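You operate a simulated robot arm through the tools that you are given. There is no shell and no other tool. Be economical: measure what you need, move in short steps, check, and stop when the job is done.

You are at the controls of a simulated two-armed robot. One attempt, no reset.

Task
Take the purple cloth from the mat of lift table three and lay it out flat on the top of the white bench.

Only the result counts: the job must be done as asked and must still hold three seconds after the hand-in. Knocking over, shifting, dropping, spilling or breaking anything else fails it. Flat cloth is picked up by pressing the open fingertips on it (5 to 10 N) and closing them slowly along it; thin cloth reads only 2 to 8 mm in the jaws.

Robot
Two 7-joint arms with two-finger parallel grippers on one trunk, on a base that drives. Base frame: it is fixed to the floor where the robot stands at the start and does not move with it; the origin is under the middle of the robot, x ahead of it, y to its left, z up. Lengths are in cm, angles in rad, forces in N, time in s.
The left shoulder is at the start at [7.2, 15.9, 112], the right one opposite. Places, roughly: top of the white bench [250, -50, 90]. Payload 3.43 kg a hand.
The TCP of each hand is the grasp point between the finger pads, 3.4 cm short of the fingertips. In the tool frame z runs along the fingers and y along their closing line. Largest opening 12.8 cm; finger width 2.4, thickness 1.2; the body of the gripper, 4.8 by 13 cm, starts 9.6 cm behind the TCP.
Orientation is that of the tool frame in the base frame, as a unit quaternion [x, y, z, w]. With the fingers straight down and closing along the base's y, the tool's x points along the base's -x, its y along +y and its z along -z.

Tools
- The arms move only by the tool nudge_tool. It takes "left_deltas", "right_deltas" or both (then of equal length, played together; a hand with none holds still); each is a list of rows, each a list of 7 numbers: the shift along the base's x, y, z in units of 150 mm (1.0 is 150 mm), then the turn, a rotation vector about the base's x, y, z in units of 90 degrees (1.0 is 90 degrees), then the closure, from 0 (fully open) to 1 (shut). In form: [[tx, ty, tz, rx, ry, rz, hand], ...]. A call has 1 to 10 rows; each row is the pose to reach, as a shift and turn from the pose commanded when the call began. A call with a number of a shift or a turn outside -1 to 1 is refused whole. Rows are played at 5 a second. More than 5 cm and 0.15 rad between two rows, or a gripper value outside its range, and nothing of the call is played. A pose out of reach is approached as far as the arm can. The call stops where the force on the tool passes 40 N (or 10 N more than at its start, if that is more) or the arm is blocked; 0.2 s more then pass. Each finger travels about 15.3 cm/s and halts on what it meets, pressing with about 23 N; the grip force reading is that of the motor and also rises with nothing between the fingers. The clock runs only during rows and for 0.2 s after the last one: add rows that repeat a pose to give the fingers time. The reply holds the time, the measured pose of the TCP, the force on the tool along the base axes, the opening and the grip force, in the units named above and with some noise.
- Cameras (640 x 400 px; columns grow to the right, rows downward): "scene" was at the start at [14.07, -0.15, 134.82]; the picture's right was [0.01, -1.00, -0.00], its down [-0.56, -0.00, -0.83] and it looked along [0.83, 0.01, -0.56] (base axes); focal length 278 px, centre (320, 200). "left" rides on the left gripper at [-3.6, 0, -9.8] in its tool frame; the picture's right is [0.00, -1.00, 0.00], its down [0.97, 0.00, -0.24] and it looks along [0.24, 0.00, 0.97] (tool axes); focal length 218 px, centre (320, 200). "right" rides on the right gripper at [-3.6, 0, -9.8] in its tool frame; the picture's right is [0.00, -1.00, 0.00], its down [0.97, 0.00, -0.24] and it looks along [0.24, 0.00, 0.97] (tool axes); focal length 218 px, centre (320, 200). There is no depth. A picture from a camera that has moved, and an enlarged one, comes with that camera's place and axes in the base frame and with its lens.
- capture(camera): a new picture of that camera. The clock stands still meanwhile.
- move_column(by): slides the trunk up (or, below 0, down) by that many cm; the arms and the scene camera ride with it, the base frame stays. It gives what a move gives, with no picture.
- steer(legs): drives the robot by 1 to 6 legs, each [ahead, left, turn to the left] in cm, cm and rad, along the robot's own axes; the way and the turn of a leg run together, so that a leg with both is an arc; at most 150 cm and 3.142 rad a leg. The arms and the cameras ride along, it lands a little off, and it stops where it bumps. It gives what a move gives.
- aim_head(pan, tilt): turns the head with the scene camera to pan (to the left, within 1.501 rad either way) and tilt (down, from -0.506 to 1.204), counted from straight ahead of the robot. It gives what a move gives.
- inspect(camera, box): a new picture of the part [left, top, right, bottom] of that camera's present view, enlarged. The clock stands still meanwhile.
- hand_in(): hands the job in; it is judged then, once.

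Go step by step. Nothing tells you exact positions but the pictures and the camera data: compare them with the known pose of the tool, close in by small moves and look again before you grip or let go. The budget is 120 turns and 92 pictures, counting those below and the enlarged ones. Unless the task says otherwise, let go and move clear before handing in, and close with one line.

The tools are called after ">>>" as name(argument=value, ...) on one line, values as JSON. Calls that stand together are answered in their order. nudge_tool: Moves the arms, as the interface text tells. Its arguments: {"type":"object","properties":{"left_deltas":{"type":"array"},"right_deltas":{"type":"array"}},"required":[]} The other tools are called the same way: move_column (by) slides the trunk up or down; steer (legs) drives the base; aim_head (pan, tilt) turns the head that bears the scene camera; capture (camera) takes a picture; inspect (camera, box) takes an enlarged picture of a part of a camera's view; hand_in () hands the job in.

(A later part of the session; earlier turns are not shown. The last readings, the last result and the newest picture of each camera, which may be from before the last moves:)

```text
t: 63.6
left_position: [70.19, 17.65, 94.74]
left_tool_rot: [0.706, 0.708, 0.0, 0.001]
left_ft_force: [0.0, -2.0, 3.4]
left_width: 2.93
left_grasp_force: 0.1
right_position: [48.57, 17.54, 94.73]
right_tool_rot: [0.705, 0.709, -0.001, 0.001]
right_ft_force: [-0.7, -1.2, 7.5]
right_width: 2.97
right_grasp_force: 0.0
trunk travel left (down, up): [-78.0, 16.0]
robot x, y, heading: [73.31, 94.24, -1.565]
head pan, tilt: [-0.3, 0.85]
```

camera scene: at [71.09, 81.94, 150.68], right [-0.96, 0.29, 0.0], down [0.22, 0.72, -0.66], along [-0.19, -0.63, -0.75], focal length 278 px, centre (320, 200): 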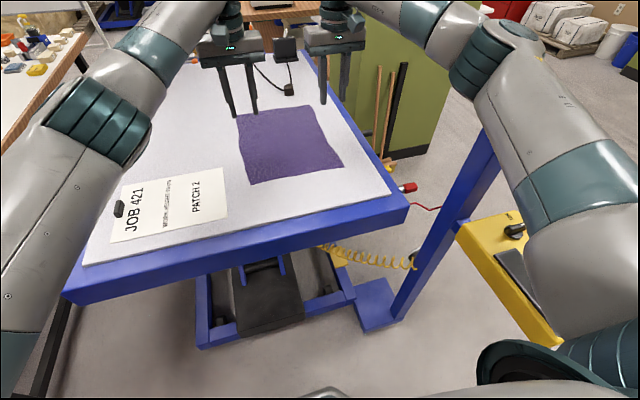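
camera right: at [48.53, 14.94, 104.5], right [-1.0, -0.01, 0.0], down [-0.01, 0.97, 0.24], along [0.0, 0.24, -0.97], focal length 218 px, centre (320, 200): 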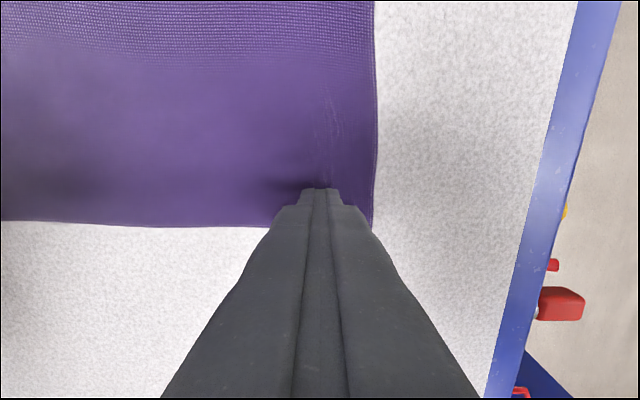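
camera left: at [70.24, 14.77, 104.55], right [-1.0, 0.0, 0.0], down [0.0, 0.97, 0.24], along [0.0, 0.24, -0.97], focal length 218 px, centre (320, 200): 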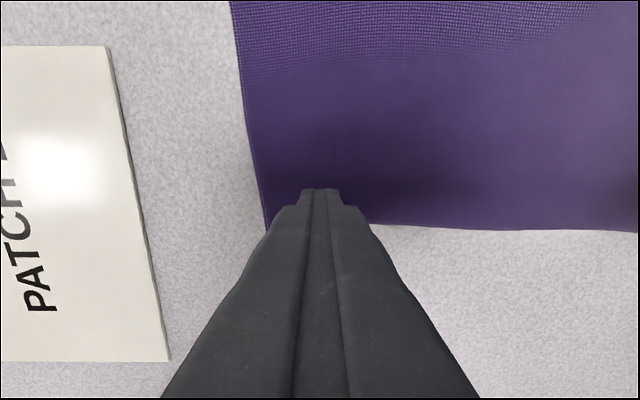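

>>> nudge_tool(left_deltas=[[0, 0, -0.004, 0, 0, 0, 0.77], [0, 0, -0.004, 0, 0, 0, 0.785], [0, 0, -0.004, 0, 0, 0, 0.8], [0, 0, -0.004, 0, 0, 0, 0.815], [0, 0, -0.004, 0, 0, 0, 0.83], [0, 0, -0.004, 0, 0, 0, 0.845], [0, 0, -0.004, 0, 0, 0, 0.86]], right_deltas=[[0, 0, 0, 0, 0, 0, 0.77], [0, 0, 0, 0, 0, 0, 0.785], [0, 0, 0, 0, 0, 0, 0.8], [0, 0, 0, 0, 0, 0, 0.815], [0, 0, 0, 0, 0, 0, 0.83], [0, 0, 0, 0, 0, 0, 0.845], [0, 0, 0, 0, 0, 0, 0.86]])

>>> capture(camera="left")

>>> capture(camera="right")

```text
t: 65.2
left_position: [70.21, 17.92, 94.75]
left_tool_rot: [0.707, 0.707, 0.0, 0.002]
left_ft_force: [2.0, 0.3, 10.6]
left_width: 1.48
left_grasp_force: 0.1
right_position: [48.57, 17.82, 94.78]
right_tool_rot: [0.704, 0.71, -0.002, 0.002]
right_ft_force: [1.7, -1.7, 7.3]
right_width: 1.82
right_grasp_force: 0.1
trunk travel left (down, up): [-78.0, 16.0]
robot x, y, heading: [73.4, 94.12, -1.562]
head pan, tilt: [-0.3, 0.85]
```

```text
60 pictures are left
camera left: at [70.32, 14.26, 104.55], right [-1.0, 0.0, 0.0], down [0.0, 0.97, 0.24], along [0.0, 0.24, -0.97], focal length 218 px, centre (320, 200)
```

left: 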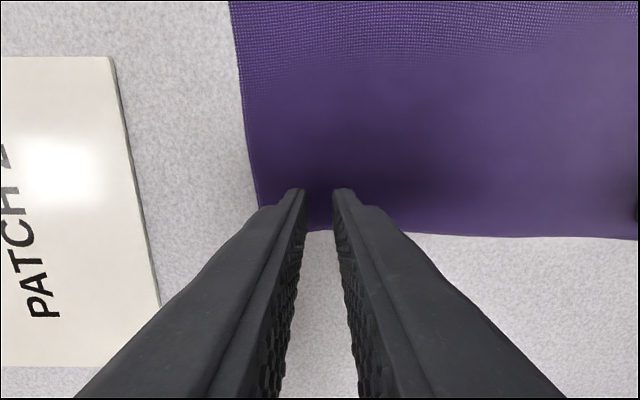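

```text
59 pictures are left
camera right: at [48.61, 14.38, 104.5], right [-1.0, -0.01, 0.0], down [-0.01, 0.97, 0.24], along [0.0, 0.24, -0.97], focal length 218 px, centre (320, 200)
```

right: 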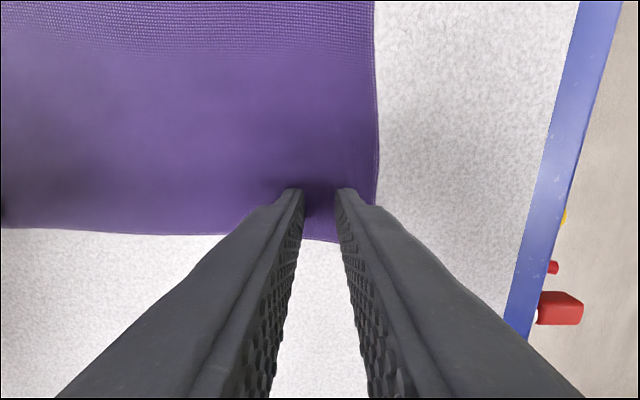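

The right hand seems to be gathering cloth. I'll keep closing slowly.

>>> nudge_tool(left_deltas=[[0, 0, 0, 0, 0, 0, 0.87], [0, 0, 0, 0, 0, 0, 0.885], [0, 0, 0, 0, 0, 0, 0.9], [0, 0, 0, 0, 0, 0, 0.915], [0, 0, 0, 0, 0, 0, 0.93], [0, 0, 0, 0, 0, 0, 0.945], [0, 0, 0, 0, 0, 0, 0.96], [0, 0, 0, 0, 0, 0, 0.98], [0, 0, 0, 0, 0, 0, 1], [0, 0, 0, 0, 0, 0, 1]], right_deltas=[[0, 0, 0, 0, 0, 0, 0.87], [0, 0, 0, 0, 0, 0, 0.885], [0, 0, 0, 0, 0, 0, 0.9], [0, 0, 0, 0, 0, 0, 0.915], [0, 0, 0, 0, 0, 0, 0.93], [0, 0, 0, 0, 0, 0, 0.945], [0, 0, 0, 0, 0, 0, 0.96], [0, 0, 0, 0, 0, 0, 0.98], [0, 0, 0, 0, 0, 0, 1], [0, 0, 0, 0, 0, 0, 1]])

>>> capture(camera="right")

>>> capture(camera="left")

```text
t: 67.4
left_position: [70.26, 17.85, 94.74]
left_tool_rot: [0.706, 0.708, -0.001, 0.002]
left_ft_force: [-1.5, 0.4, 10.1]
left_width: 0.02
left_grasp_force: 22.9
right_position: [48.63, 17.85, 94.72]
right_tool_rot: [0.704, 0.71, -0.001, 0.001]
right_ft_force: [-0.5, 0.0, 5.5]
right_width: 0.0
right_grasp_force: 23.4
trunk travel left (down, up): [-78.0, 16.0]
robot x, y, heading: [73.63, 94.04, -1.566]
head pan, tilt: [-0.3, 0.85]
```

```text
58 pictures are left
camera right: at [48.54, 14.39, 104.49], right [-1.0, -0.01, 0.0], down [-0.01, 0.97, 0.24], along [0.0, 0.24, -0.97], focal length 218 px, centre (320, 200)
```

right: 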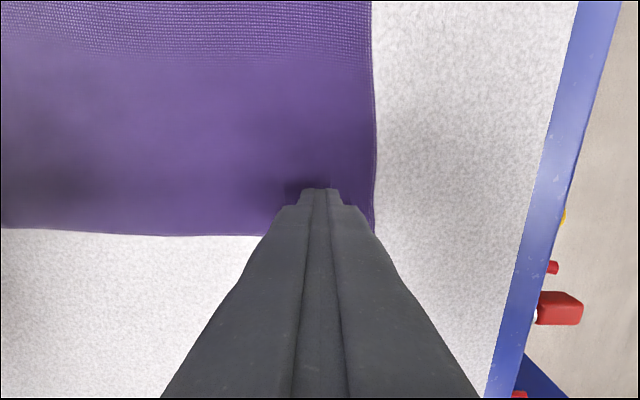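

```text
57 pictures are left
camera left: at [70.24, 14.26, 104.55], right [-1.0, 0.0, 0.0], down [0.0, 0.97, 0.24], along [0.0, 0.24, -0.97], focal length 218 px, centre (320, 200)
```

left: 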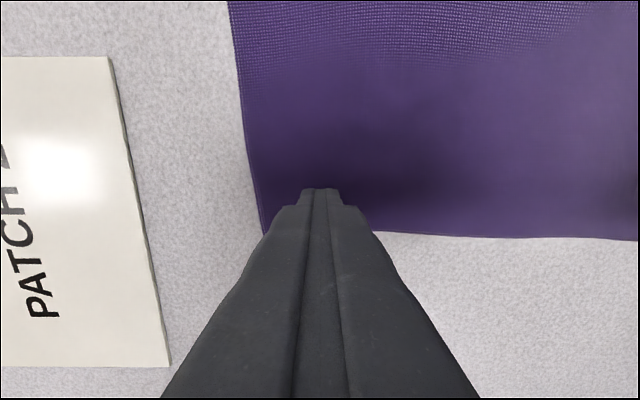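

Still nothing caught. A wider span should buckle more easily, so I'll lift, open to about 6.5 cm, shift inward so both tips stay on cloth, and press again.

>>> nudge_tool(left_deltas=[[0, 0, 0.05, 0, 0, 0, 1], [-0.06, 0.0, 0.05, 0, 0, 0, 0.5], [-0.1, 0.0, 0.05, 0, 0, 0, 0.5], [-0.1, 0.0, 0.02, 0, 0, 0, 0.5], [-0.1, 0.0, 0.004, 0, 0, 0, 0.5], [-0.1, 0.0, 0.004, 0, 0, 0, 0.5]], right_deltas=[[0, 0, 0.05, 0, 0, 0, 1], [0.06, 0.0, 0.05, 0, 0, 0, 0.5], [0.1, 0.0, 0.05, 0, 0, 0, 0.5], [0.1, 0.0, 0.02, 0, 0, 0, 0.5], [0.1, 0.0, 0.0, 0, 0, 0, 0.5], [0.1, 0.0, 0.0, 0, 0, 0, 0.5]])

>>> capture(camera="right")

>>> capture(camera="left")

```text
t: 68.8
left_position: [68.72, 17.72, 94.78]
left_tool_rot: [0.707, 0.707, 0.0, 0.002]
left_ft_force: [0.1, -1.6, 2.5]
left_width: 6.38
left_grasp_force: 0.1
right_position: [49.99, 17.65, 94.7]
right_tool_rot: [0.705, 0.71, -0.002, 0.001]
right_ft_force: [-2.2, -2.0, 9.4]
right_width: 6.41
right_grasp_force: 0.1
trunk travel left (down, up): [-78.0, 16.0]
robot x, y, heading: [73.23, 94.39, -1.562]
head pan, tilt: [-0.3, 0.85]
```

```text
56 pictures are left
camera right: at [50.01, 14.27, 104.5], right [-1.0, -0.01, 0.0], down [-0.01, 0.97, 0.24], along [0.0, 0.24, -0.97], focal length 218 px, centre (320, 200)
```

right: 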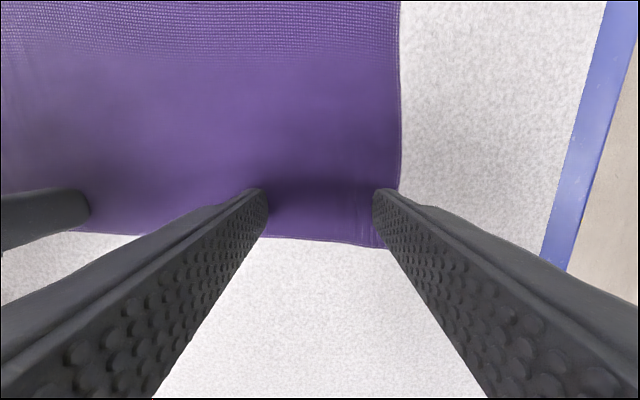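

```text
55 pictures are left
camera left: at [68.75, 14.18, 104.57], right [-1.0, 0.0, 0.0], down [0.0, 0.97, 0.24], along [0.0, 0.24, -0.97], focal length 218 px, centre (320, 200)
```

left: 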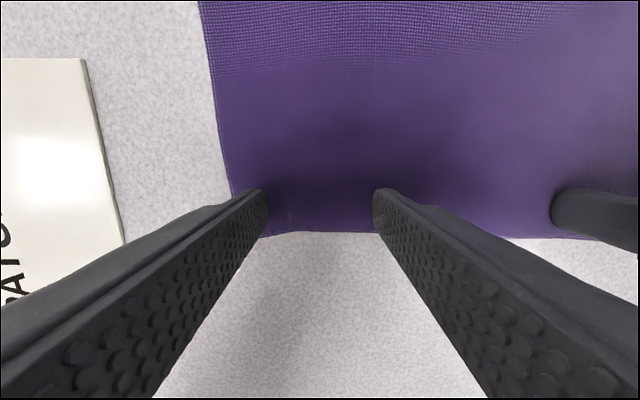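

>>> nudge_tool(left_deltas=[[0, 0, -0.006, 0, 0, 0, 0.5], [0, 0, -0.006, 0, 0, 0, 0.52], [0, 0, -0.006, 0, 0, 0, 0.54], [0, 0, -0.006, 0, 0, 0, 0.56], [0, 0, -0.006, 0, 0, 0, 0.58], [0, 0, -0.006, 0, 0, 0, 0.6], [0, 0, -0.006, 0, 0, 0, 0.62], [0, 0, -0.006, 0, 0, 0, 0.64], [0, 0, -0.006, 0, 0, 0, 0.66], [0, 0, -0.006, 0, 0, 0, 0.68]], right_deltas=[[0, 0, 0, 0, 0, 0, 0.5], [0, 0, 0, 0, 0, 0, 0.52], [0, 0, 0, 0, 0, 0, 0.54], [0, 0, 0, 0, 0, 0, 0.56], [0, 0, 0, 0, 0, 0, 0.58], [0, 0, 0, 0, 0, 0, 0.6], [0, 0, 0, 0, 0, 0, 0.62], [0, 0, 0, 0, 0, 0, 0.64], [0, 0, 0, 0, 0, 0, 0.66], [0, 0, 0, 0, 0, 0, 0.68]])

>>> capture(camera="right")

>>> capture(camera="left")

```text
t: 71.0
left_position: [68.72, 17.94, 94.76]
left_tool_rot: [0.707, 0.707, 0.0, 0.004]
left_ft_force: [0.0, 1.1, 13.4]
left_width: 3.87
left_grasp_force: 0.1
right_position: [50.08, 17.93, 94.66]
right_tool_rot: [0.704, 0.71, -0.001, 0.001]
right_ft_force: [1.2, -0.6, 8.3]
right_width: 3.82
right_grasp_force: 0.0
trunk travel left (down, up): [-78.0, 16.0]
robot x, y, heading: [73.15, 94.38, -1.562]
head pan, tilt: [-0.3, 0.85]
```

```text
54 pictures are left
camera right: at [50.1, 14.46, 104.49], right [-1.0, -0.01, 0.0], down [-0.01, 0.97, 0.24], along [0.0, 0.24, -0.97], focal length 218 px, centre (320, 200)
```

right: 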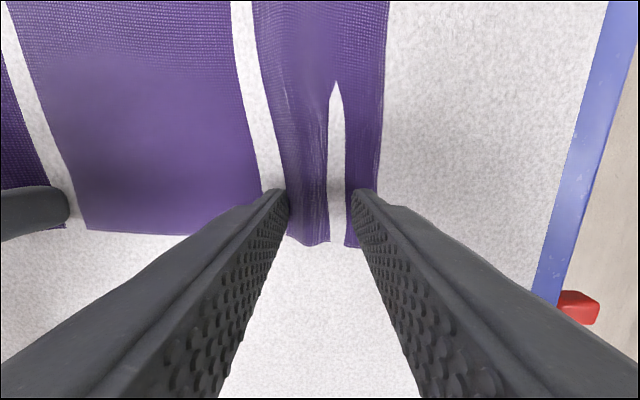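

```text
53 pictures are left
camera left: at [68.78, 14.32, 104.56], right [-1.0, 0.0, 0.0], down [0.0, 0.97, 0.24], along [0.0, 0.24, -0.97], focal length 218 px, centre (320, 200)
```

left: 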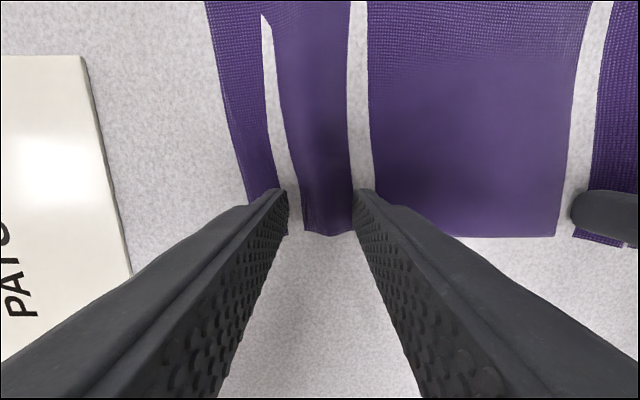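

>>> inspect(camera="scene", box=[200, 70, 400, 195])

```text
3.20 times, centred on (300, 132) of scene
camera zoom: at [71.11, 82.11, 150.7], right [-0.96, 0.29, 0.0], down [0.22, 0.72, -0.66], along [-0.19, -0.63, -0.75], focal length 891 px, centre (384, 416)
```

zoom: 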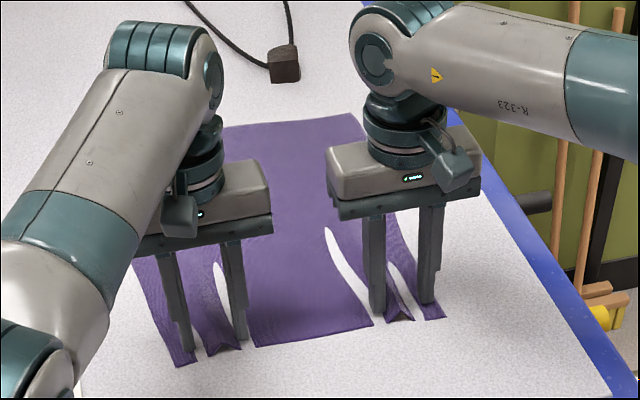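

Folds are now rising between both finger pairs, so I'll keep closing slowly.

>>> nudge_tool(left_deltas=[[0, 0, 0.004, 0, 0, 0, 0.7], [0, 0, 0.004, 0, 0, 0, 0.72], [0, 0, 0.004, 0, 0, 0, 0.74], [0, 0, 0.004, 0, 0, 0, 0.76], [0, 0, 0.004, 0, 0, 0, 0.78], [0, 0, 0.004, 0, 0, 0, 0.8], [0, 0, 0.004, 0, 0, 0, 0.82], [0, 0, 0.004, 0, 0, 0, 0.84], [0, 0, 0.004, 0, 0, 0, 0.86], [0, 0, 0.004, 0, 0, 0, 0.88]], right_deltas=[[0, 0, 0, 0, 0, 0, 0.7], [0, 0, 0, 0, 0, 0, 0.72], [0, 0, 0, 0, 0, 0, 0.74], [0, 0, 0, 0, 0, 0, 0.76], [0, 0, 0, 0, 0, 0, 0.78], [0, 0, 0, 0, 0, 0, 0.8], [0, 0, 0, 0, 0, 0, 0.82], [0, 0, 0, 0, 0, 0, 0.84], [0, 0, 0, 0, 0, 0, 0.86], [0, 0, 0, 0, 0, 0, 0.88]])

>>> nudge_tool(left_deltas=[[0, 0, 0, 0, 0, 0, 0.9], [0, 0, 0, 0, 0, 0, 0.92], [0, 0, 0, 0, 0, 0, 0.94], [0, 0, 0, 0, 0, 0, 0.96], [0, 0, 0, 0, 0, 0, 0.98], [0, 0, 0, 0, 0, 0, 1], [0, 0, 0, 0, 0, 0, 1], [0, 0, 0, 0, 0, 0, 1]], right_deltas=[[0, 0, 0, 0, 0, 0, 0.9], [0, 0, 0, 0, 0, 0, 0.92], [0, 0, 0, 0, 0, 0, 0.94], [0, 0, 0, 0, 0, 0, 0.96], [0, 0, 0, 0, 0, 0, 0.98], [0, 0, 0, 0, 0, 0, 1], [0, 0, 0, 0, 0, 0, 1], [0, 0, 0, 0, 0, 0, 1]])

>>> inspect(camera="scene", box=[200, 70, 400, 195])

```text
t: 73.2
left_position: [68.82, 17.77, 94.73]
left_tool_rot: [0.707, 0.707, -0.001, 0.003]
left_ft_force: [-0.4, 0.2, 7.5]
left_width: 1.55
left_grasp_force: 0.1
right_position: [50.14, 17.78, 94.73]
right_tool_rot: [0.705, 0.709, -0.002, 0.002]
right_ft_force: [4.3, 0.3, 10.5]
right_width: 1.41
right_grasp_force: 0.0
trunk travel left (down, up): [-78.0, 16.0]
robot x, y, heading: [73.04, 93.99, -1.561]
head pan, tilt: [-0.3, 0.85]
```

```text
t: 75.0
left_position: [68.87, 17.85, 94.75]
left_tool_rot: [0.707, 0.707, 0.0, 0.002]
left_ft_force: [-1.5, 0.3, 6.3]
left_width: 0.03
left_grasp_force: 23.4
right_position: [50.17, 17.84, 94.67]
right_tool_rot: [0.705, 0.709, -0.002, 0.002]
right_ft_force: [9.5, -0.3, 10.0]
right_width: 0.21
right_grasp_force: 22.5
trunk travel left (down, up): [-78.0, 16.0]
robot x, y, heading: [72.95, 93.94, -1.559]
head pan, tilt: [-0.3, 0.85]
```

```text
3.20 times, centred on (300, 132) of scene
camera zoom: at [71.23, 82.04, 150.69], right [-0.96, 0.29, 0.0], down [0.22, 0.72, -0.66], along [-0.19, -0.63, -0.75], focal length 891 px, centre (384, 416)
```

zoom: 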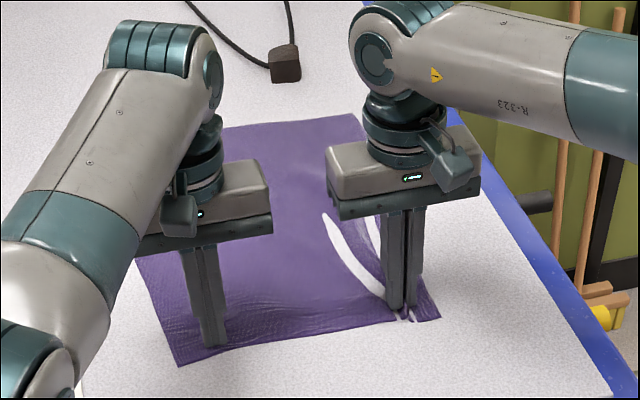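

The right hand caught cloth (2 mm) but the left lost it. I'll keep the right closed and redo the left with a bit more press.

>>> nudge_tool(left_deltas=[[0, 0, 0.05, 0, 0, 0, 1], [0, 0, 0.05, 0, 0, 0, 0.5], [0, 0, 0.05, 0, 0, 0, 0.5], [0, 0, 0.02, 0, 0, 0, 0.5], [0, 0, 0.0, 0, 0, 0, 0.5], [0, 0, -0.004, 0, 0, 0, 0.5]])

>>> capture(camera="left")

```text
t: 76.4
left_position: [68.73, 17.93, 94.68]
left_tool_rot: [0.707, 0.708, -0.002, 0.002]
left_ft_force: [0.5, 0.5, 5.6]
left_width: 6.39
left_grasp_force: 0.0
right_position: [50.17, 17.89, 94.69]
right_tool_rot: [0.705, 0.709, -0.001, 0.0]
right_ft_force: [7.7, -0.4, 12.7]
right_width: 0.19
right_grasp_force: 22.8
trunk travel left (down, up): [-78.0, 16.0]
robot x, y, heading: [73.07, 94.09, -1.566]
head pan, tilt: [-0.3, 0.85]
```

```text
50 pictures are left
camera left: at [68.85, 14.25, 104.57], right [-1.0, 0.0, 0.0], down [0.0, 0.97, 0.23], along [0.0, 0.23, -0.97], focal length 218 px, centre (320, 200)
```

left: 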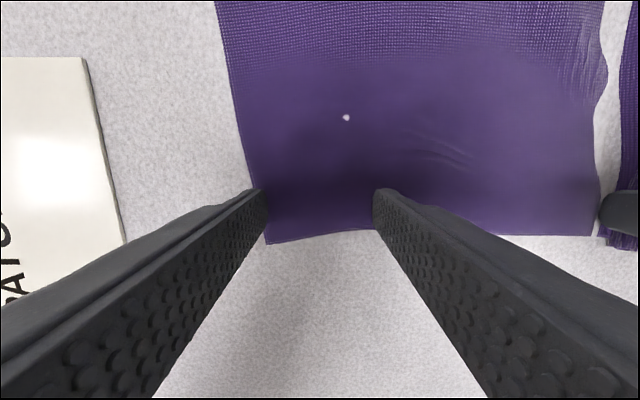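

>>> nudge_tool(left_deltas=[[0, 0, 0.05, 0, 0, 0, 0.5], [-0.09, 0.01, 0.05, 0, 0, 0, 0.5], [-0.09, 0.01, 0.02, 0, 0, 0, 0.5], [-0.09, 0.01, -0.004, 0, 0, 0, 0.5], [-0.09, 0.01, -0.006, 0, 0, 0, 0.5], [-0.09, 0.01, -0.006, 0, 0, 0, 0.5]])

```text
t: 77.8
left_position: [67.43, 17.94, 94.71]
left_tool_rot: [0.706, 0.708, -0.001, 0.004]
left_ft_force: [3.1, 3.6, 14.0]
left_width: 6.34
left_grasp_force: 0.1
right_position: [50.08, 17.92, 94.73]
right_tool_rot: [0.706, 0.708, -0.002, 0.001]
right_ft_force: [4.0, -3.4, 7.5]
right_width: 0.23
right_grasp_force: 22.6
trunk travel left (down, up): [-78.0, 16.0]
robot x, y, heading: [73.46, 93.92, -1.567]
head pan, tilt: [-0.3, 0.85]
```

>>> nudge_tool(left_deltas=[[0, 0, 0.003, 0, 0, 0, 0.52], [0, 0, 0.003, 0, 0, 0, 0.545], [0, 0, 0.003, 0, 0, 0, 0.57], [0, 0, 0.003, 0, 0, 0, 0.595], [0, 0, 0.003, 0, 0, 0, 0.62], [0, 0, 0.003, 0, 0, 0, 0.645], [0, 0, 0.003, 0, 0, 0, 0.67], [0, 0, 0.003, 0, 0, 0, 0.695], [0, 0, 0.003, 0, 0, 0, 0.72], [0, 0, 0.003, 0, 0, 0, 0.745]])

>>> capture(camera="left")

```text
t: 80.0
left_position: [67.16, 17.84, 94.7]
left_tool_rot: [0.707, 0.707, -0.001, 0.003]
left_ft_force: [-8.0, -0.8, 17.9]
left_width: 3.31
left_grasp_force: 0.6
right_position: [50.09, 17.91, 94.83]
right_tool_rot: [0.705, 0.709, -0.001, 0.001]
right_ft_force: [8.4, -3.1, 5.9]
right_width: 0.21
right_grasp_force: 23.5
trunk travel left (down, up): [-78.0, 16.0]
robot x, y, heading: [73.24, 94.42, -1.558]
head pan, tilt: [-0.3, 0.85]
```

```text
49 pictures are left
camera left: at [67.35, 14.43, 104.56], right [-1.0, 0.0, 0.0], down [0.0, 0.97, 0.24], along [0.0, 0.24, -0.97], focal length 218 px, centre (320, 200)
```

left: 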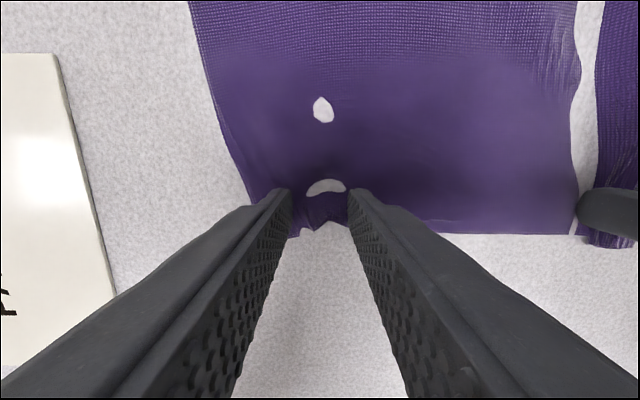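

>>> nudge_tool(left_deltas=[[0, 0, 0.002, 0, 0, 0, 0.77], [0, 0, 0.002, 0, 0, 0, 0.795], [0, 0, 0.002, 0, 0, 0, 0.82], [0, 0, 0.002, 0, 0, 0, 0.845], [0, 0, 0.002, 0, 0, 0, 0.87], [0, 0, 0.002, 0, 0, 0, 0.9], [0, 0, 0.002, 0, 0, 0, 0.93], [0, 0, 0.002, 0, 0, 0, 0.97], [0, 0, 0.002, 0, 0, 0, 1], [0, 0, 0.002, 0, 0, 0, 1]])

>>> inspect(camera="scene", box=[200, 70, 400, 195])

```text
t: 82.2
left_position: [67.28, 18.03, 94.76]
left_tool_rot: [0.707, 0.707, -0.001, 0.003]
left_ft_force: [-15.4, -2.2, 13.4]
left_width: 0.17
left_grasp_force: 22.6
right_position: [50.23, 17.86, 94.69]
right_tool_rot: [0.705, 0.71, 0.0, 0.002]
right_ft_force: [14.1, 2.3, 7.2]
right_width: 0.24
right_grasp_force: 23.1
trunk travel left (down, up): [-78.0, 16.0]
robot x, y, heading: [73.31, 93.92, -1.566]
head pan, tilt: [-0.3, 0.85]
```

```text
3.20 times, centred on (300, 132) of scene
camera zoom: at [71.05, 82.09, 150.69], right [-0.96, 0.29, 0.0], down [0.22, 0.72, -0.66], along [-0.19, -0.63, -0.75], focal length 891 px, centre (384, 416)
```

zoom: 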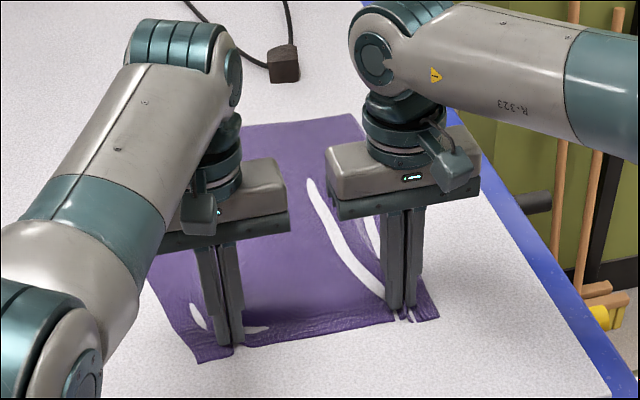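

Both hands have cloth (about 2 mm each), and it is taut between them. I'll ease the hands together slightly and lift a little to check.

>>> nudge_tool(left_deltas=[[-0.02, 0, 0.01, 0, 0, 0, 1], [-0.03, 0, 0.05, 0, 0, 0, 1], [-0.03, 0, 0.1, 0, 0, 0, 1], [-0.03, 0, 0.2, 0, 0, 0, 1], [-0.03, 0, 0.3, 0, 0, 0, 1]], right_deltas=[[0.02, 0, 0.01, 0, 0, 0, 1], [0.03, 0, 0.05, 0, 0, 0, 1], [0.03, 0, 0.1, 0, 0, 0, 1], [0.03, 0, 0.2, 0, 0, 0, 1], [0.03, 0, 0.3, 0, 0, 0, 1]])

>>> inspect(camera="scene", box=[200, 70, 400, 195])

```text
t: 83.4
left_position: [66.98, 17.92, 99.03]
left_tool_rot: [0.706, 0.708, 0.001, 0.002]
left_ft_force: [-1.2, 1.5, 0.4]
left_width: 0.15
left_grasp_force: 22.8
right_position: [50.48, 17.79, 99.05]
right_tool_rot: [0.706, 0.709, 0.0, 0.0]
right_ft_force: [1.0, -0.6, -0.2]
right_width: 0.19
right_grasp_force: 22.7
trunk travel left (down, up): [-78.0, 16.0]
robot x, y, heading: [73.24, 94.11, -1.564]
head pan, tilt: [-0.3, 0.85]
```

```text
3.20 times, centred on (300, 132) of scene
camera zoom: at [71.03, 81.83, 150.66], right [-0.96, 0.29, 0.0], down [0.22, 0.72, -0.66], along [-0.19, -0.63, -0.75], focal length 891 px, centre (384, 416)
```

zoom: 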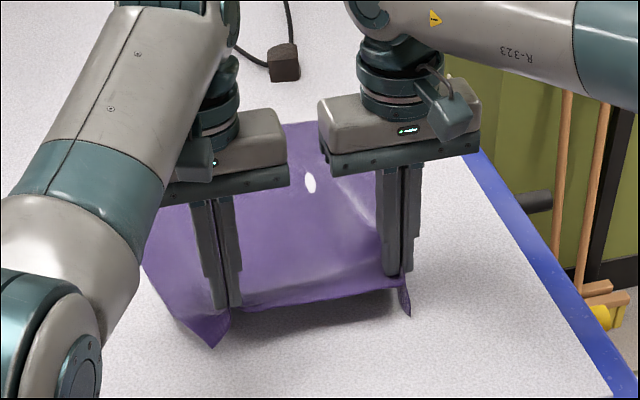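

Both corners hold. I'll lift higher in stages and check that the grip stays.

>>> nudge_tool(left_deltas=[[0, 0, 0.15, 0, 0, 0, 1], [0, 0, 0.3, 0, 0, 0, 1], [0, 0, 0.45, 0, 0, 0, 1], [0, 0, 0.6, 0, 0, 0, 1], [0, 0, 0.75, 0, 0, 0, 1], [0, 0, 0.9, 0, 0, 0, 1], [0, 0, 1, 0, 0, 0, 1]], right_deltas=[[0, 0, 0.15, 0, 0, 0, 1], [0, 0, 0.3, 0, 0, 0, 1], [0, 0, 0.45, 0, 0, 0, 1], [0, 0, 0.6, 0, 0, 0, 1], [0, 0, 0.75, 0, 0, 0, 1], [0, 0, 0.9, 0, 0, 0, 1], [0, 0, 1, 0, 0, 0, 1]])

>>> nudge_tool(left_deltas=[[0, 0, 0.15, 0, 0, 0, 1], [0, 0, 0.3, 0, 0, 0, 1], [0, 0, 0.45, 0, 0, 0, 1], [0, 0, 0.6, 0, 0, 0, 1], [0, 0, 0.75, 0, 0, 0, 1], [0, 0, 0.9, 0, 0, 0, 1], [0, 0, 1, 0, 0, 0, 1]], right_deltas=[[0, 0, 0.15, 0, 0, 0, 1], [0, 0, 0.3, 0, 0, 0, 1], [0, 0, 0.45, 0, 0, 0, 1], [0, 0, 0.6, 0, 0, 0, 1], [0, 0, 0.75, 0, 0, 0, 1], [0, 0, 0.9, 0, 0, 0, 1], [0, 0, 1, 0, 0, 0, 1]])

>>> aim_head(pan=0, tilt=0.5)

>>> capture(camera="scene")

```text
t: 85.0
left_position: [67.0, 17.83, 114.06]
left_tool_rot: [0.706, 0.708, 0.003, 0.003]
left_ft_force: [-0.3, -0.3, -0.4]
left_width: 0.19
left_grasp_force: 23.1
right_position: [50.63, 17.82, 114.11]
right_tool_rot: [0.705, 0.709, -0.001, 0.001]
right_ft_force: [0.2, 0.5, -0.8]
right_width: 0.23
right_grasp_force: 22.8
trunk travel left (down, up): [-78.0, 16.0]
robot x, y, heading: [73.16, 94.23, -1.567]
head pan, tilt: [-0.3, 0.85]
```

```text
t: 86.6
left_position: [67.51, 19.73, 127.85]
left_tool_rot: [0.707, 0.707, 0.0, 0.001]
left_ft_force: [-12.3, -1.5, 1.2]
left_width: 0.19
left_grasp_force: 23.2
left hand out of reach, approached as far as the arm can: row 3, 4, 5, 6, 7
right_position: [50.66, 17.82, 128.93]
right_tool_rot: [0.704, 0.711, 0.0, 0.002]
right_ft_force: [12.9, 1.8, -2.3]
right_width: 0.18
right_grasp_force: 23.0
trunk travel left (down, up): [-78.0, 16.0]
robot x, y, heading: [73.19, 93.94, -1.564]
head pan, tilt: [-0.3, 0.85]
```

```text
t: 87.4
left_position: [67.62, 19.72, 127.82]
left_tool_rot: [0.706, 0.708, 0.001, 0.002]
left_ft_force: [-15.7, -2.5, 1.0]
left_width: 0.15
left_grasp_force: 23.0
right_position: [50.48, 17.75, 129.05]
right_tool_rot: [0.705, 0.709, 0.0, 0.002]
right_ft_force: [16.1, 2.9, -1.2]
right_width: 0.21
right_grasp_force: 23.4
trunk travel left (down, up): [-78.0, 16.0]
robot x, y, heading: [73.4, 94.27, -1.564]
head pan, tilt: [0.0, 0.499]
```

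```text
46 pictures are left
camera scene: at [73.32, 80.16, 153.65], right [-1.0, -0.01, 0.0], down [0.0, 0.48, -0.88], along [0.01, -0.88, -0.48], focal length 278 px, centre (320, 200)
```

scene: 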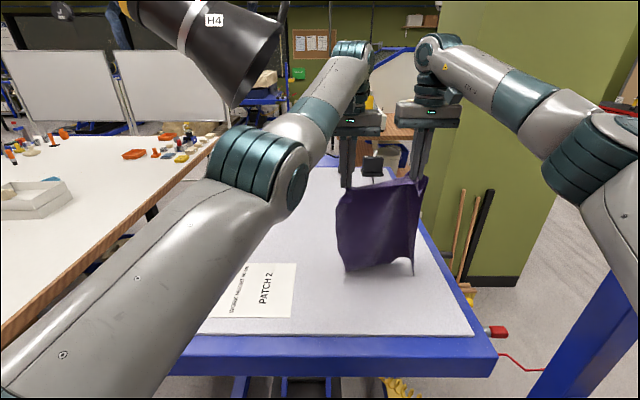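

The left arm is at its reach limit. I'll bring both hands back toward the robot by 12 cm, which also eases the tension, then raise the trunk.

>>> nudge_tool(left_deltas=[[0, 0.15, 0, 0, 0, 0, 1], [0, 0.35, 0, 0, 0, 0, 1], [0, 0.55, 0, 0, 0, 0, 1], [0, 0.8, 0, 0, 0, 0, 1], [0, 0.8, 0, 0, 0, 0, 1]], right_deltas=[[0, 0.15, 0, 0, 0, 0, 1], [0, 0.35, 0, 0, 0, 0, 1], [0, 0.55, 0, 0, 0, 0, 1], [0, 0.8, 0, 0, 0, 0, 1], [0, 0.8, 0, 0, 0, 0, 1]])

>>> move_column(by=12)

>>> capture(camera="scene")

```text
t: 88.3
left_position: [66.85, 20.3, 127.82]
left_tool_rot: [0.711, 0.703, -0.001, -0.003]
left_ft_force: [-17.1, 9.0, 1.0]
left_width: 0.16
left_grasp_force: 23.1
left hand out of reach, approached as far as the arm can: row 1, 2, 3, 4
right_position: [50.94, 27.87, 129.08]
right_tool_rot: [0.703, 0.711, 0.0, 0.009]
right_ft_force: [16.7, -8.4, -1.2]
right_width: 0.24
right_grasp_force: 22.4
trunk travel left (down, up): [-78.0, 16.0]
robot x, y, heading: [73.2, 94.17, -1.561]
head pan, tilt: [0.0, 0.499]
stopped in row 4 (left hand): the force on the tool passed its limit (the readings are from after the stop); the commanded pose is now the measured one
```

```text
t: 89.8
left_position: [67.02, 20.13, 139.74]
left_tool_rot: [0.711, 0.703, 0.0, -0.004]
left_ft_force: [-27.5, 13.9, 1.9]
left_width: 0.18
left_grasp_force: 23.2
right_position: [50.83, 27.66, 141.06]
right_tool_rot: [0.704, 0.711, 0.0, 0.008]
right_ft_force: [26.3, -13.3, -3.7]
right_width: 0.26
right_grasp_force: 23.1
trunk travel left (down, up): [-90.0, 4.0]
robot x, y, heading: [73.08, 93.97, -1.561]
head pan, tilt: [0.0, 0.499]
```

```text
45 pictures are left
camera scene: at [73.35, 80.12, 165.65], right [-1.0, -0.01, 0.0], down [0.0, 0.48, -0.88], along [0.01, -0.88, -0.48], focal length 278 px, centre (320, 200)
```

scene: 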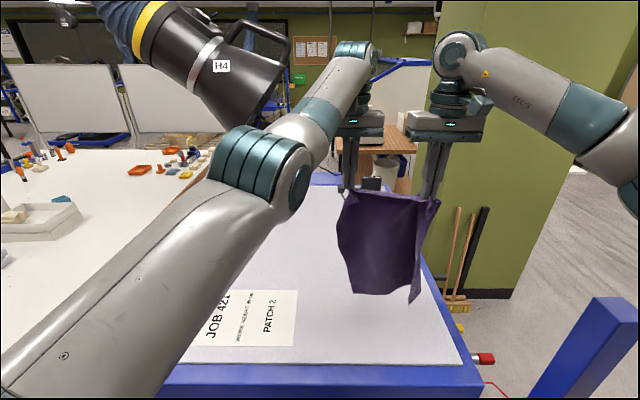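

Tension is high because the left arm is at a limit. I'll bring the right hand back next to the left to slacken the cloth.

>>> nudge_tool(right_deltas=[[0.02, -0.15, 0, 0, 0, 0, 1], [0.04, -0.3, 0, 0, 0, 0, 1], [0.06, -0.45, 0, 0, 0, 0, 1], [0.06, -0.48, 0, 0, 0, 0, 1]])

```text
t: 90.8
left_position: [67.09, 20.07, 139.81]
left_tool_rot: [0.71, 0.704, 0.0, -0.001]
left_ft_force: [-0.4, 0.0, -0.8]
left_width: 0.16
left_grasp_force: 23.6
right_position: [51.7, 20.49, 141.11]
right_tool_rot: [0.704, 0.71, -0.001, 0.005]
right_ft_force: [-0.1, 0.2, -1.0]
right_width: 0.23
right_grasp_force: 23.0
trunk travel left (down, up): [-90.0, 4.0]
robot x, y, heading: [73.31, 94.31, -1.563]
head pan, tilt: [0.0, 0.499]
```

>>> nudge_tool(left_deltas=[[0.13, 0, 0, 0, 0, 0, 1], [0.27, 0, 0, 0, 0, 0, 1], [0.4, 0, 0, 0, 0, 0, 1], [0.53, 0, 0, 0, 0, 0, 1], [0.53, 0, 0, 0, 0, 0, 1]], right_deltas=[[0.13, 0, -0.03, 0, 0, 0, 1], [0.27, 0, -0.06, 0, 0, 0, 1], [0.4, 0, -0.08, 0, 0, 0, 1], [0.53, 0, -0.08, 0, 0, 0, 1], [0.53, 0, -0.08, 0, 0, 0, 1]])

```text
t: 92.0
left_position: [75.19, 20.06, 139.67]
left_tool_rot: [0.709, 0.705, 0.0, -0.002]
left_ft_force: [-0.4, -1.2, 0.3]
left_width: 0.17
left_grasp_force: 22.9
left hand out of reach, approached as far as the arm can: row 1
right_position: [59.86, 20.58, 139.85]
right_tool_rot: [0.704, 0.711, 0.0, 0.005]
right_ft_force: [0.3, -0.2, -1.0]
right_width: 0.21
right_grasp_force: 23.3
trunk travel left (down, up): [-90.0, 4.0]
robot x, y, heading: [73.01, 94.14, -1.566]
head pan, tilt: [0.0, 0.499]
```

>>> nudge_tool(left_deltas=[[0.13, 0.1, 0, 0, 0, 0, 1], [0.27, 0.25, 0, 0, 0, 0, 1], [0.35, 0.4, 0, 0, 0, 0, 1], [0.35, 0.6, 0, 0, 0, 0, 1], [0.35, 0.6, 0, 0, 0, 0, 1]], right_deltas=[[0.13, 0.1, 0, 0, 0, 0, 1], [0.27, 0.25, 0, 0, 0, 0, 1], [0.35, 0.4, 0, 0, 0, 0, 1], [0.35, 0.6, 0, 0, 0, 0, 1], [0.35, 0.6, 0, 0, 0, 0, 1]])

>>> capture(camera="scene")

```text
t: 93.2
left_position: [80.48, 29.07, 139.84]
left_tool_rot: [0.71, 0.705, 0.001, -0.003]
left_ft_force: [-0.6, -0.5, -0.7]
left_width: 0.18
left_grasp_force: 23.1
right_position: [65.04, 29.55, 139.85]
right_tool_rot: [0.704, 0.71, 0.0, 0.006]
right_ft_force: [1.4, -0.5, -0.2]
right_width: 0.23
right_grasp_force: 22.9
trunk travel left (down, up): [-90.0, 4.0]
robot x, y, heading: [73.32, 93.72, -1.566]
head pan, tilt: [0.0, 0.499]
```

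```text
44 pictures are left
camera scene: at [73.44, 80.16, 165.66], right [-1.0, -0.01, 0.0], down [0.0, 0.48, -0.88], along [0.01, -0.88, -0.48], focal length 278 px, centre (320, 200)
```

scene: 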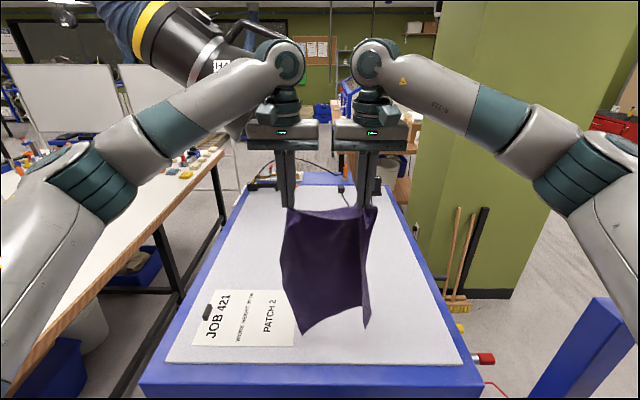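

The cloth hangs from both hands with no tension. I'll raise the trunk 4 cm more, then slide sideways toward the bench.

>>> move_column(by=3.5)

>>> steer(legs=[[0, 64, 0]])

>>> aim_head(pan=0.5, tilt=0.65)

>>> capture(camera="scene")

>>> capture(camera="left")

```text
t: 94.0
left_position: [80.39, 29.0, 143.47]
left_tool_rot: [0.71, 0.704, 0.001, -0.002]
left_ft_force: [0.9, 1.0, -0.6]
left_width: 0.17
left_grasp_force: 23.1
right_position: [64.97, 29.46, 143.41]
right_tool_rot: [0.703, 0.711, 0.0, 0.005]
right_ft_force: [-0.2, -1.1, -0.3]
right_width: 0.22
right_grasp_force: 23.0
trunk travel left (down, up): [-93.5, 0.5]
robot x, y, heading: [73.58, 93.89, -1.566]
head pan, tilt: [0.0, 0.499]
```

```text
t: 97.3
left_position: [140.31, 29.6, 143.36]
left_tool_rot: [0.712, 0.703, 0.0, -0.002]
left_ft_force: [0.3, 0.3, -0.1]
left_width: 0.16
left_grasp_force: 23.1
right_position: [124.76, 29.81, 143.4]
right_tool_rot: [0.705, 0.709, -0.001, 0.005]
right_ft_force: [0.9, 0.2, 0.5]
right_width: 0.2
right_grasp_force: 22.9
trunk travel left (down, up): [-93.5, 0.5]
robot x, y, heading: [132.96, 94.23, -1.568]
head pan, tilt: [0.0, 0.499]
stopped in leg 1: the robot was blocked; the commanded pose is now the measured one
```

```text
t: 98.3
left_position: [140.12, 29.61, 143.4]
left_tool_rot: [0.711, 0.703, 0.0, -0.001]
left_ft_force: [1.0, -0.4, 0.0]
left_width: 0.16
left_grasp_force: 23.3
right_position: [124.49, 30.0, 143.4]
right_tool_rot: [0.704, 0.71, 0.0, 0.005]
right_ft_force: [-0.1, 0.4, -0.7]
right_width: 0.2
right_grasp_force: 23.0
trunk travel left (down, up): [-93.5, 0.5]
robot x, y, heading: [132.98, 94.15, -1.566]
head pan, tilt: [0.499, 0.649]
```

```text
43 pictures are left
camera scene: at [137.37, 82.08, 167.82], right [-0.88, -0.48, 0.0], down [-0.29, 0.53, -0.8], along [0.38, -0.7, -0.6], focal length 278 px, centre (320, 200)
```

scene: 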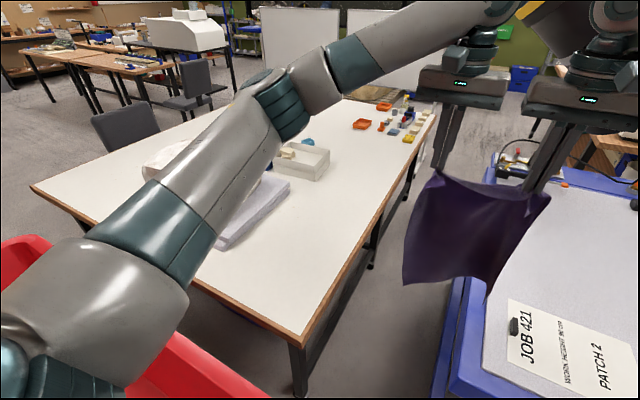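

```text
42 pictures are left
camera left: at [140.19, 25.88, 153.16], right [-1.0, 0.01, 0.0], down [0.01, 0.97, 0.24], along [0.0, 0.24, -0.97], focal length 218 px, centre (320, 200)
```

left: 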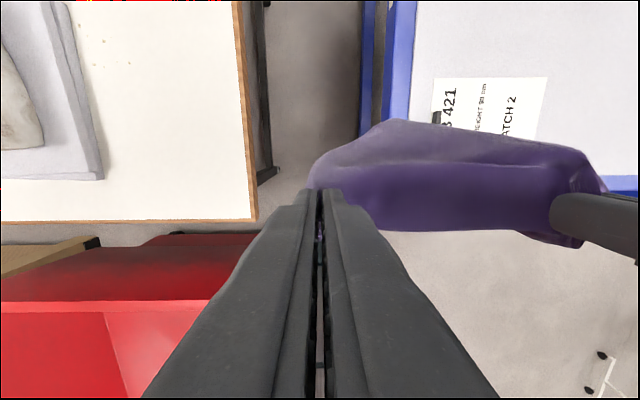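

The base touched the bin at x≈133, so I'll ease off it, go forward past it, and turn left toward the bench corner. The bench corner is at about (160.5, 49.5) with z≈85, and the tray's near corner is at (208, 36).

>>> steer(legs=[[0, -3, 0], [17, 0, 0], [0, 0, 0.55]])

>>> aim_head(pan=0.0, tilt=0.7)

>>> capture(camera="scene")

>>> capture(camera="left")

```text
t: 101.7
left_position: [169.75, 25.35, 143.34]
left_tool_rot: [0.495, 0.869, 0.0, -0.002]
left_ft_force: [0.0, -0.6, 0.4]
left_width: 0.18
left_grasp_force: 23.1
right_position: [156.27, 17.63, 143.33]
right_tool_rot: [0.487, 0.874, 0.001, 0.006]
right_ft_force: [-0.3, 0.2, -1.6]
right_width: 0.22
right_grasp_force: 22.6
trunk travel left (down, up): [-93.5, 0.5]
robot x, y, heading: [129.77, 77.66, -1.021]
head pan, tilt: [0.499, 0.649]
```

```text
t: 102.6
left_position: [169.97, 25.57, 143.35]
left_tool_rot: [0.494, 0.869, -0.001, -0.001]
left_ft_force: [-0.3, -1.0, -0.1]
left_width: 0.15
left_grasp_force: 23.0
right_position: [156.4, 17.79, 143.27]
right_tool_rot: [0.487, 0.873, 0.001, 0.006]
right_ft_force: [-0.3, 0.2, 0.2]
right_width: 0.21
right_grasp_force: 22.7
trunk travel left (down, up): [-93.5, 0.5]
robot x, y, heading: [130.23, 77.35, -1.023]
head pan, tilt: [0.0, 0.7]
```

```text
41 pictures are left
camera scene: at [137.3, 66.17, 167.39], right [-0.85, -0.52, 0.0], down [-0.34, 0.55, -0.76], along [0.4, -0.65, -0.64], focal length 278 px, centre (320, 200)
```

scene: 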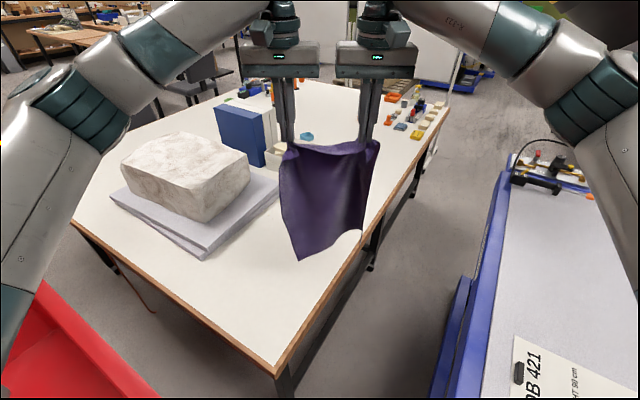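

```text
40 pictures are left
camera left: at [171.87, 22.45, 153.17], right [-0.86, -0.51, 0.0], down [-0.49, 0.83, 0.24], along [-0.13, 0.21, -0.97], focal length 218 px, centre (320, 200)
```

left: 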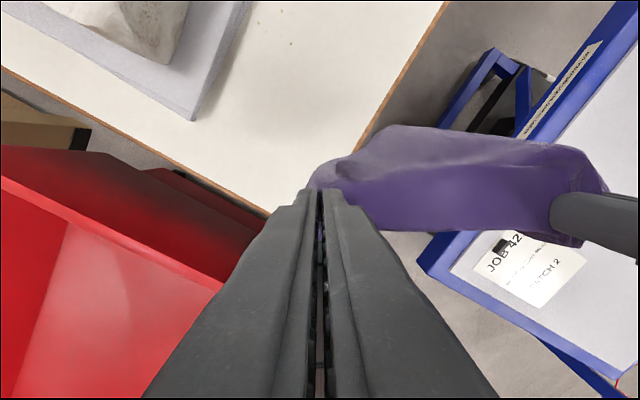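

I'm facing the bench corner. I'll go 6 cm ahead and carry both hands out over the free strip, turning the cloth closer to square with the bench.

>>> steer(legs=[[6, 0, 0]])

>>> nudge_tool(left_deltas=[[0.2, -0.12, 0, 0, 0, -0.04, 1], [0.4, -0.24, 0, 0, 0, -0.08, 1], [0.6, -0.36, 0, 0, 0, -0.13, 1], [0.773, -0.46, 0, 0, 0, -0.17, 1], [0.773, -0.46, 0, 0, 0, -0.17, 1]], right_deltas=[[0.19, -0.09, 0, 0, 0, -0.04, 1], [0.38, -0.18, 0, 0, 0, -0.08, 1], [0.57, -0.26, 0, 0, 0, -0.13, 1], [0.74, -0.33, 0, 0, 0, -0.17, 1], [0.74, -0.33, 0, 0, 0, -0.17, 1]])

>>> capture(camera="scene")

```text
t: 103.6
left_position: [172.4, 21.51, 144.01]
left_tool_rot: [0.494, 0.869, -0.002, 0.003]
left_ft_force: [-0.5, 0.5, 0.5]
left_width: 0.16
left_grasp_force: 22.8
right_position: [158.96, 13.85, 144.03]
right_tool_rot: [0.487, 0.873, -0.001, 0.011]
right_ft_force: [-0.5, 1.1, 1.0]
right_width: 0.2
right_grasp_force: 23.3
trunk travel left (down, up): [-93.5, 0.5]
robot x, y, heading: [133.4, 72.21, -1.021]
head pan, tilt: [0.0, 0.7]
```

```text
t: 104.8
left_position: [184.6, 13.5, 143.58]
left_tool_rot: [0.605, 0.796, 0.0, 0.0]
left_ft_force: [0.0, 0.6, -0.1]
left_width: 0.16
left_grasp_force: 22.8
right_position: [170.61, 7.82, 143.62]
right_tool_rot: [0.599, 0.801, 0.0, 0.006]
right_ft_force: [-0.1, 0.3, 0.1]
right_width: 0.22
right_grasp_force: 23.1
trunk travel left (down, up): [-93.5, 0.5]
robot x, y, heading: [133.31, 72.2, -1.017]
head pan, tilt: [0.0, 0.7]
```

```text
39 pictures are left
camera scene: at [140.31, 61.18, 167.4], right [-0.85, -0.52, 0.0], down [-0.34, 0.55, -0.77], along [0.4, -0.65, -0.64], focal length 278 px, centre (320, 200)
```

scene: 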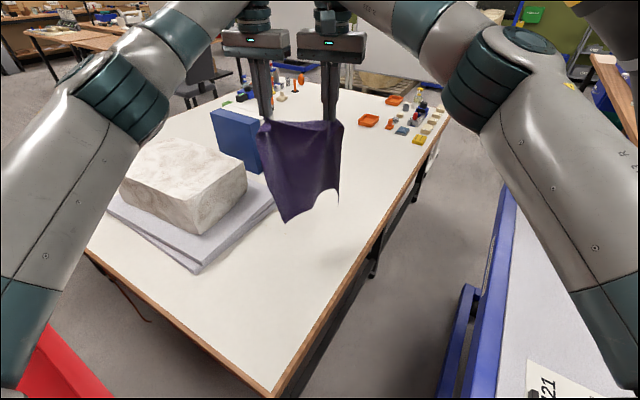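

>>> nudge_tool(left_deltas=[[0.2, -0.12, 0, 0, 0, 0, 1], [0.4, -0.24, 0, 0, 0, 0, 1], [0.5, -0.3, 0, 0, 0, 0, 1], [0.5, -0.3, 0, 0, 0, 0, 1]], right_deltas=[[0.2, -0.12, 0, 0, 0, 0, 1], [0.4, -0.22, 0, 0, 0, 0, 1], [0.48, -0.26, 0, 0, 0, 0, 1], [0.48, -0.26, 0, 0, 0, 0, 1]])

```text
t: 105.2
left_position: [186.8, 10.83, 145.12]
left_tool_rot: [0.627, 0.778, -0.003, 0.031]
left_ft_force: [13.5, -0.8, 1.6]
left_width: 0.14
left_grasp_force: 23.0
left hand out of reach, approached as far as the arm can: row 2
right_position: [173.62, 7.08, 143.65]
right_tool_rot: [0.584, 0.812, -0.009, 0.007]
right_ft_force: [-11.9, 0.5, -2.2]
right_width: 0.22
right_grasp_force: 23.3
right hand out of reach, approached as far as the arm can: row 1, 2
trunk travel left (down, up): [-93.5, 0.5]
robot x, y, heading: [133.28, 72.59, -1.015]
head pan, tilt: [0.0, 0.7]
stopped in row 2 (left hand): the force on the tool passed its limit (the readings are from after the stop); the commanded pose is now the measured one
```

The gripper bodies are touching and both arms are near their reach limit. I'll separate the hands slightly and edge the base a little closer.

>>> nudge_tool(right_deltas=[[-0.08, 0.0, 0, 0, 0, 0, 1], [-0.13, -0.0, 0, 0, 0, 0, 1], [-0.13, -0.0, 0, 0, 0, 0, 1]])

>>> steer(legs=[[3, 0, 0]])

>>> capture(camera="scene")

```text
t: 106.0
left_position: [186.49, 10.79, 145.33]
left_tool_rot: [0.628, 0.778, -0.003, 0.03]
left_ft_force: [-0.1, 0.2, 0.6]
left_width: 0.16
left_grasp_force: 22.7
right_position: [171.75, 7.21, 143.72]
right_tool_rot: [0.583, 0.812, -0.009, 0.008]
right_ft_force: [0.1, 0.0, -0.6]
right_width: 0.2
right_grasp_force: 22.8
trunk travel left (down, up): [-93.5, 0.5]
robot x, y, heading: [133.04, 72.42, -1.015]
head pan, tilt: [0.0, 0.7]
```

```text
t: 106.9
left_position: [187.32, 8.97, 145.93]
left_tool_rot: [0.629, 0.777, -0.003, 0.034]
left_ft_force: [-0.6, 0.3, -0.3]
left_width: 0.19
left_grasp_force: 22.7
right_position: [172.6, 5.38, 144.47]
right_tool_rot: [0.583, 0.812, -0.01, 0.011]
right_ft_force: [-0.7, 0.1, 1.1]
right_width: 0.22
right_grasp_force: 22.9
trunk travel left (down, up): [-93.5, 0.5]
robot x, y, heading: [134.48, 69.85, -1.019]
head pan, tilt: [0.0, 0.7]
```

```text
38 pictures are left
camera scene: at [141.34, 59.46, 167.5], right [-0.85, -0.52, 0.0], down [-0.34, 0.54, -0.77], along [0.4, -0.65, -0.64], focal length 278 px, centre (320, 200)
```

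scene: 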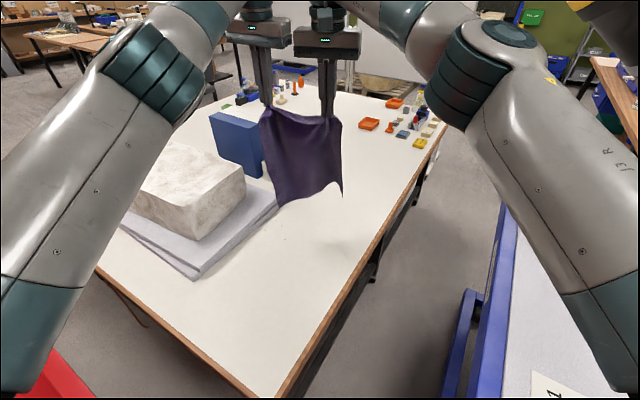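

I'll tilt the fingers outward for more reach and move the hands a few cm further, squaring the cloth to the bench.

>>> nudge_tool(left_deltas=[[0, 0, 0, -0.08, 0, 0, 1], [0, 0, 0, -0.16, 0, 0, 1], [0.0, -0.13, -0.03, -0.2, 0, 0, 1], [0.02, -0.3, -0.06, -0.2, 0, 0, 1], [0.02, -0.3, -0.06, -0.2, 0, 0, 1]], right_deltas=[[0, 0, 0, -0.08, 0, 0, 1], [0, 0, 0, -0.16, 0, 0, 1], [0.0, -0.05, 0, -0.2, 0, 0, 1], [0.0, -0.12, 0, -0.2, 0, 0, 1], [0.0, -0.12, 0, -0.2, 0, 0, 1]])

```text
t: 108.1
left_position: [188.26, 3.7, 144.39]
left_tool_rot: [0.617, 0.767, -0.124, 0.13]
left_ft_force: [0.3, 0.0, -0.3]
left_width: 0.19
left_grasp_force: 23.0
right_position: [173.25, 2.93, 143.84]
right_tool_rot: [0.574, 0.801, -0.137, 0.1]
right_ft_force: [-0.5, -0.1, 0.0]
right_width: 0.2
right_grasp_force: 22.7
trunk travel left (down, up): [-93.5, 0.5]
robot x, y, heading: [134.87, 70.18, -1.016]
head pan, tilt: [0.0, 0.7]
```

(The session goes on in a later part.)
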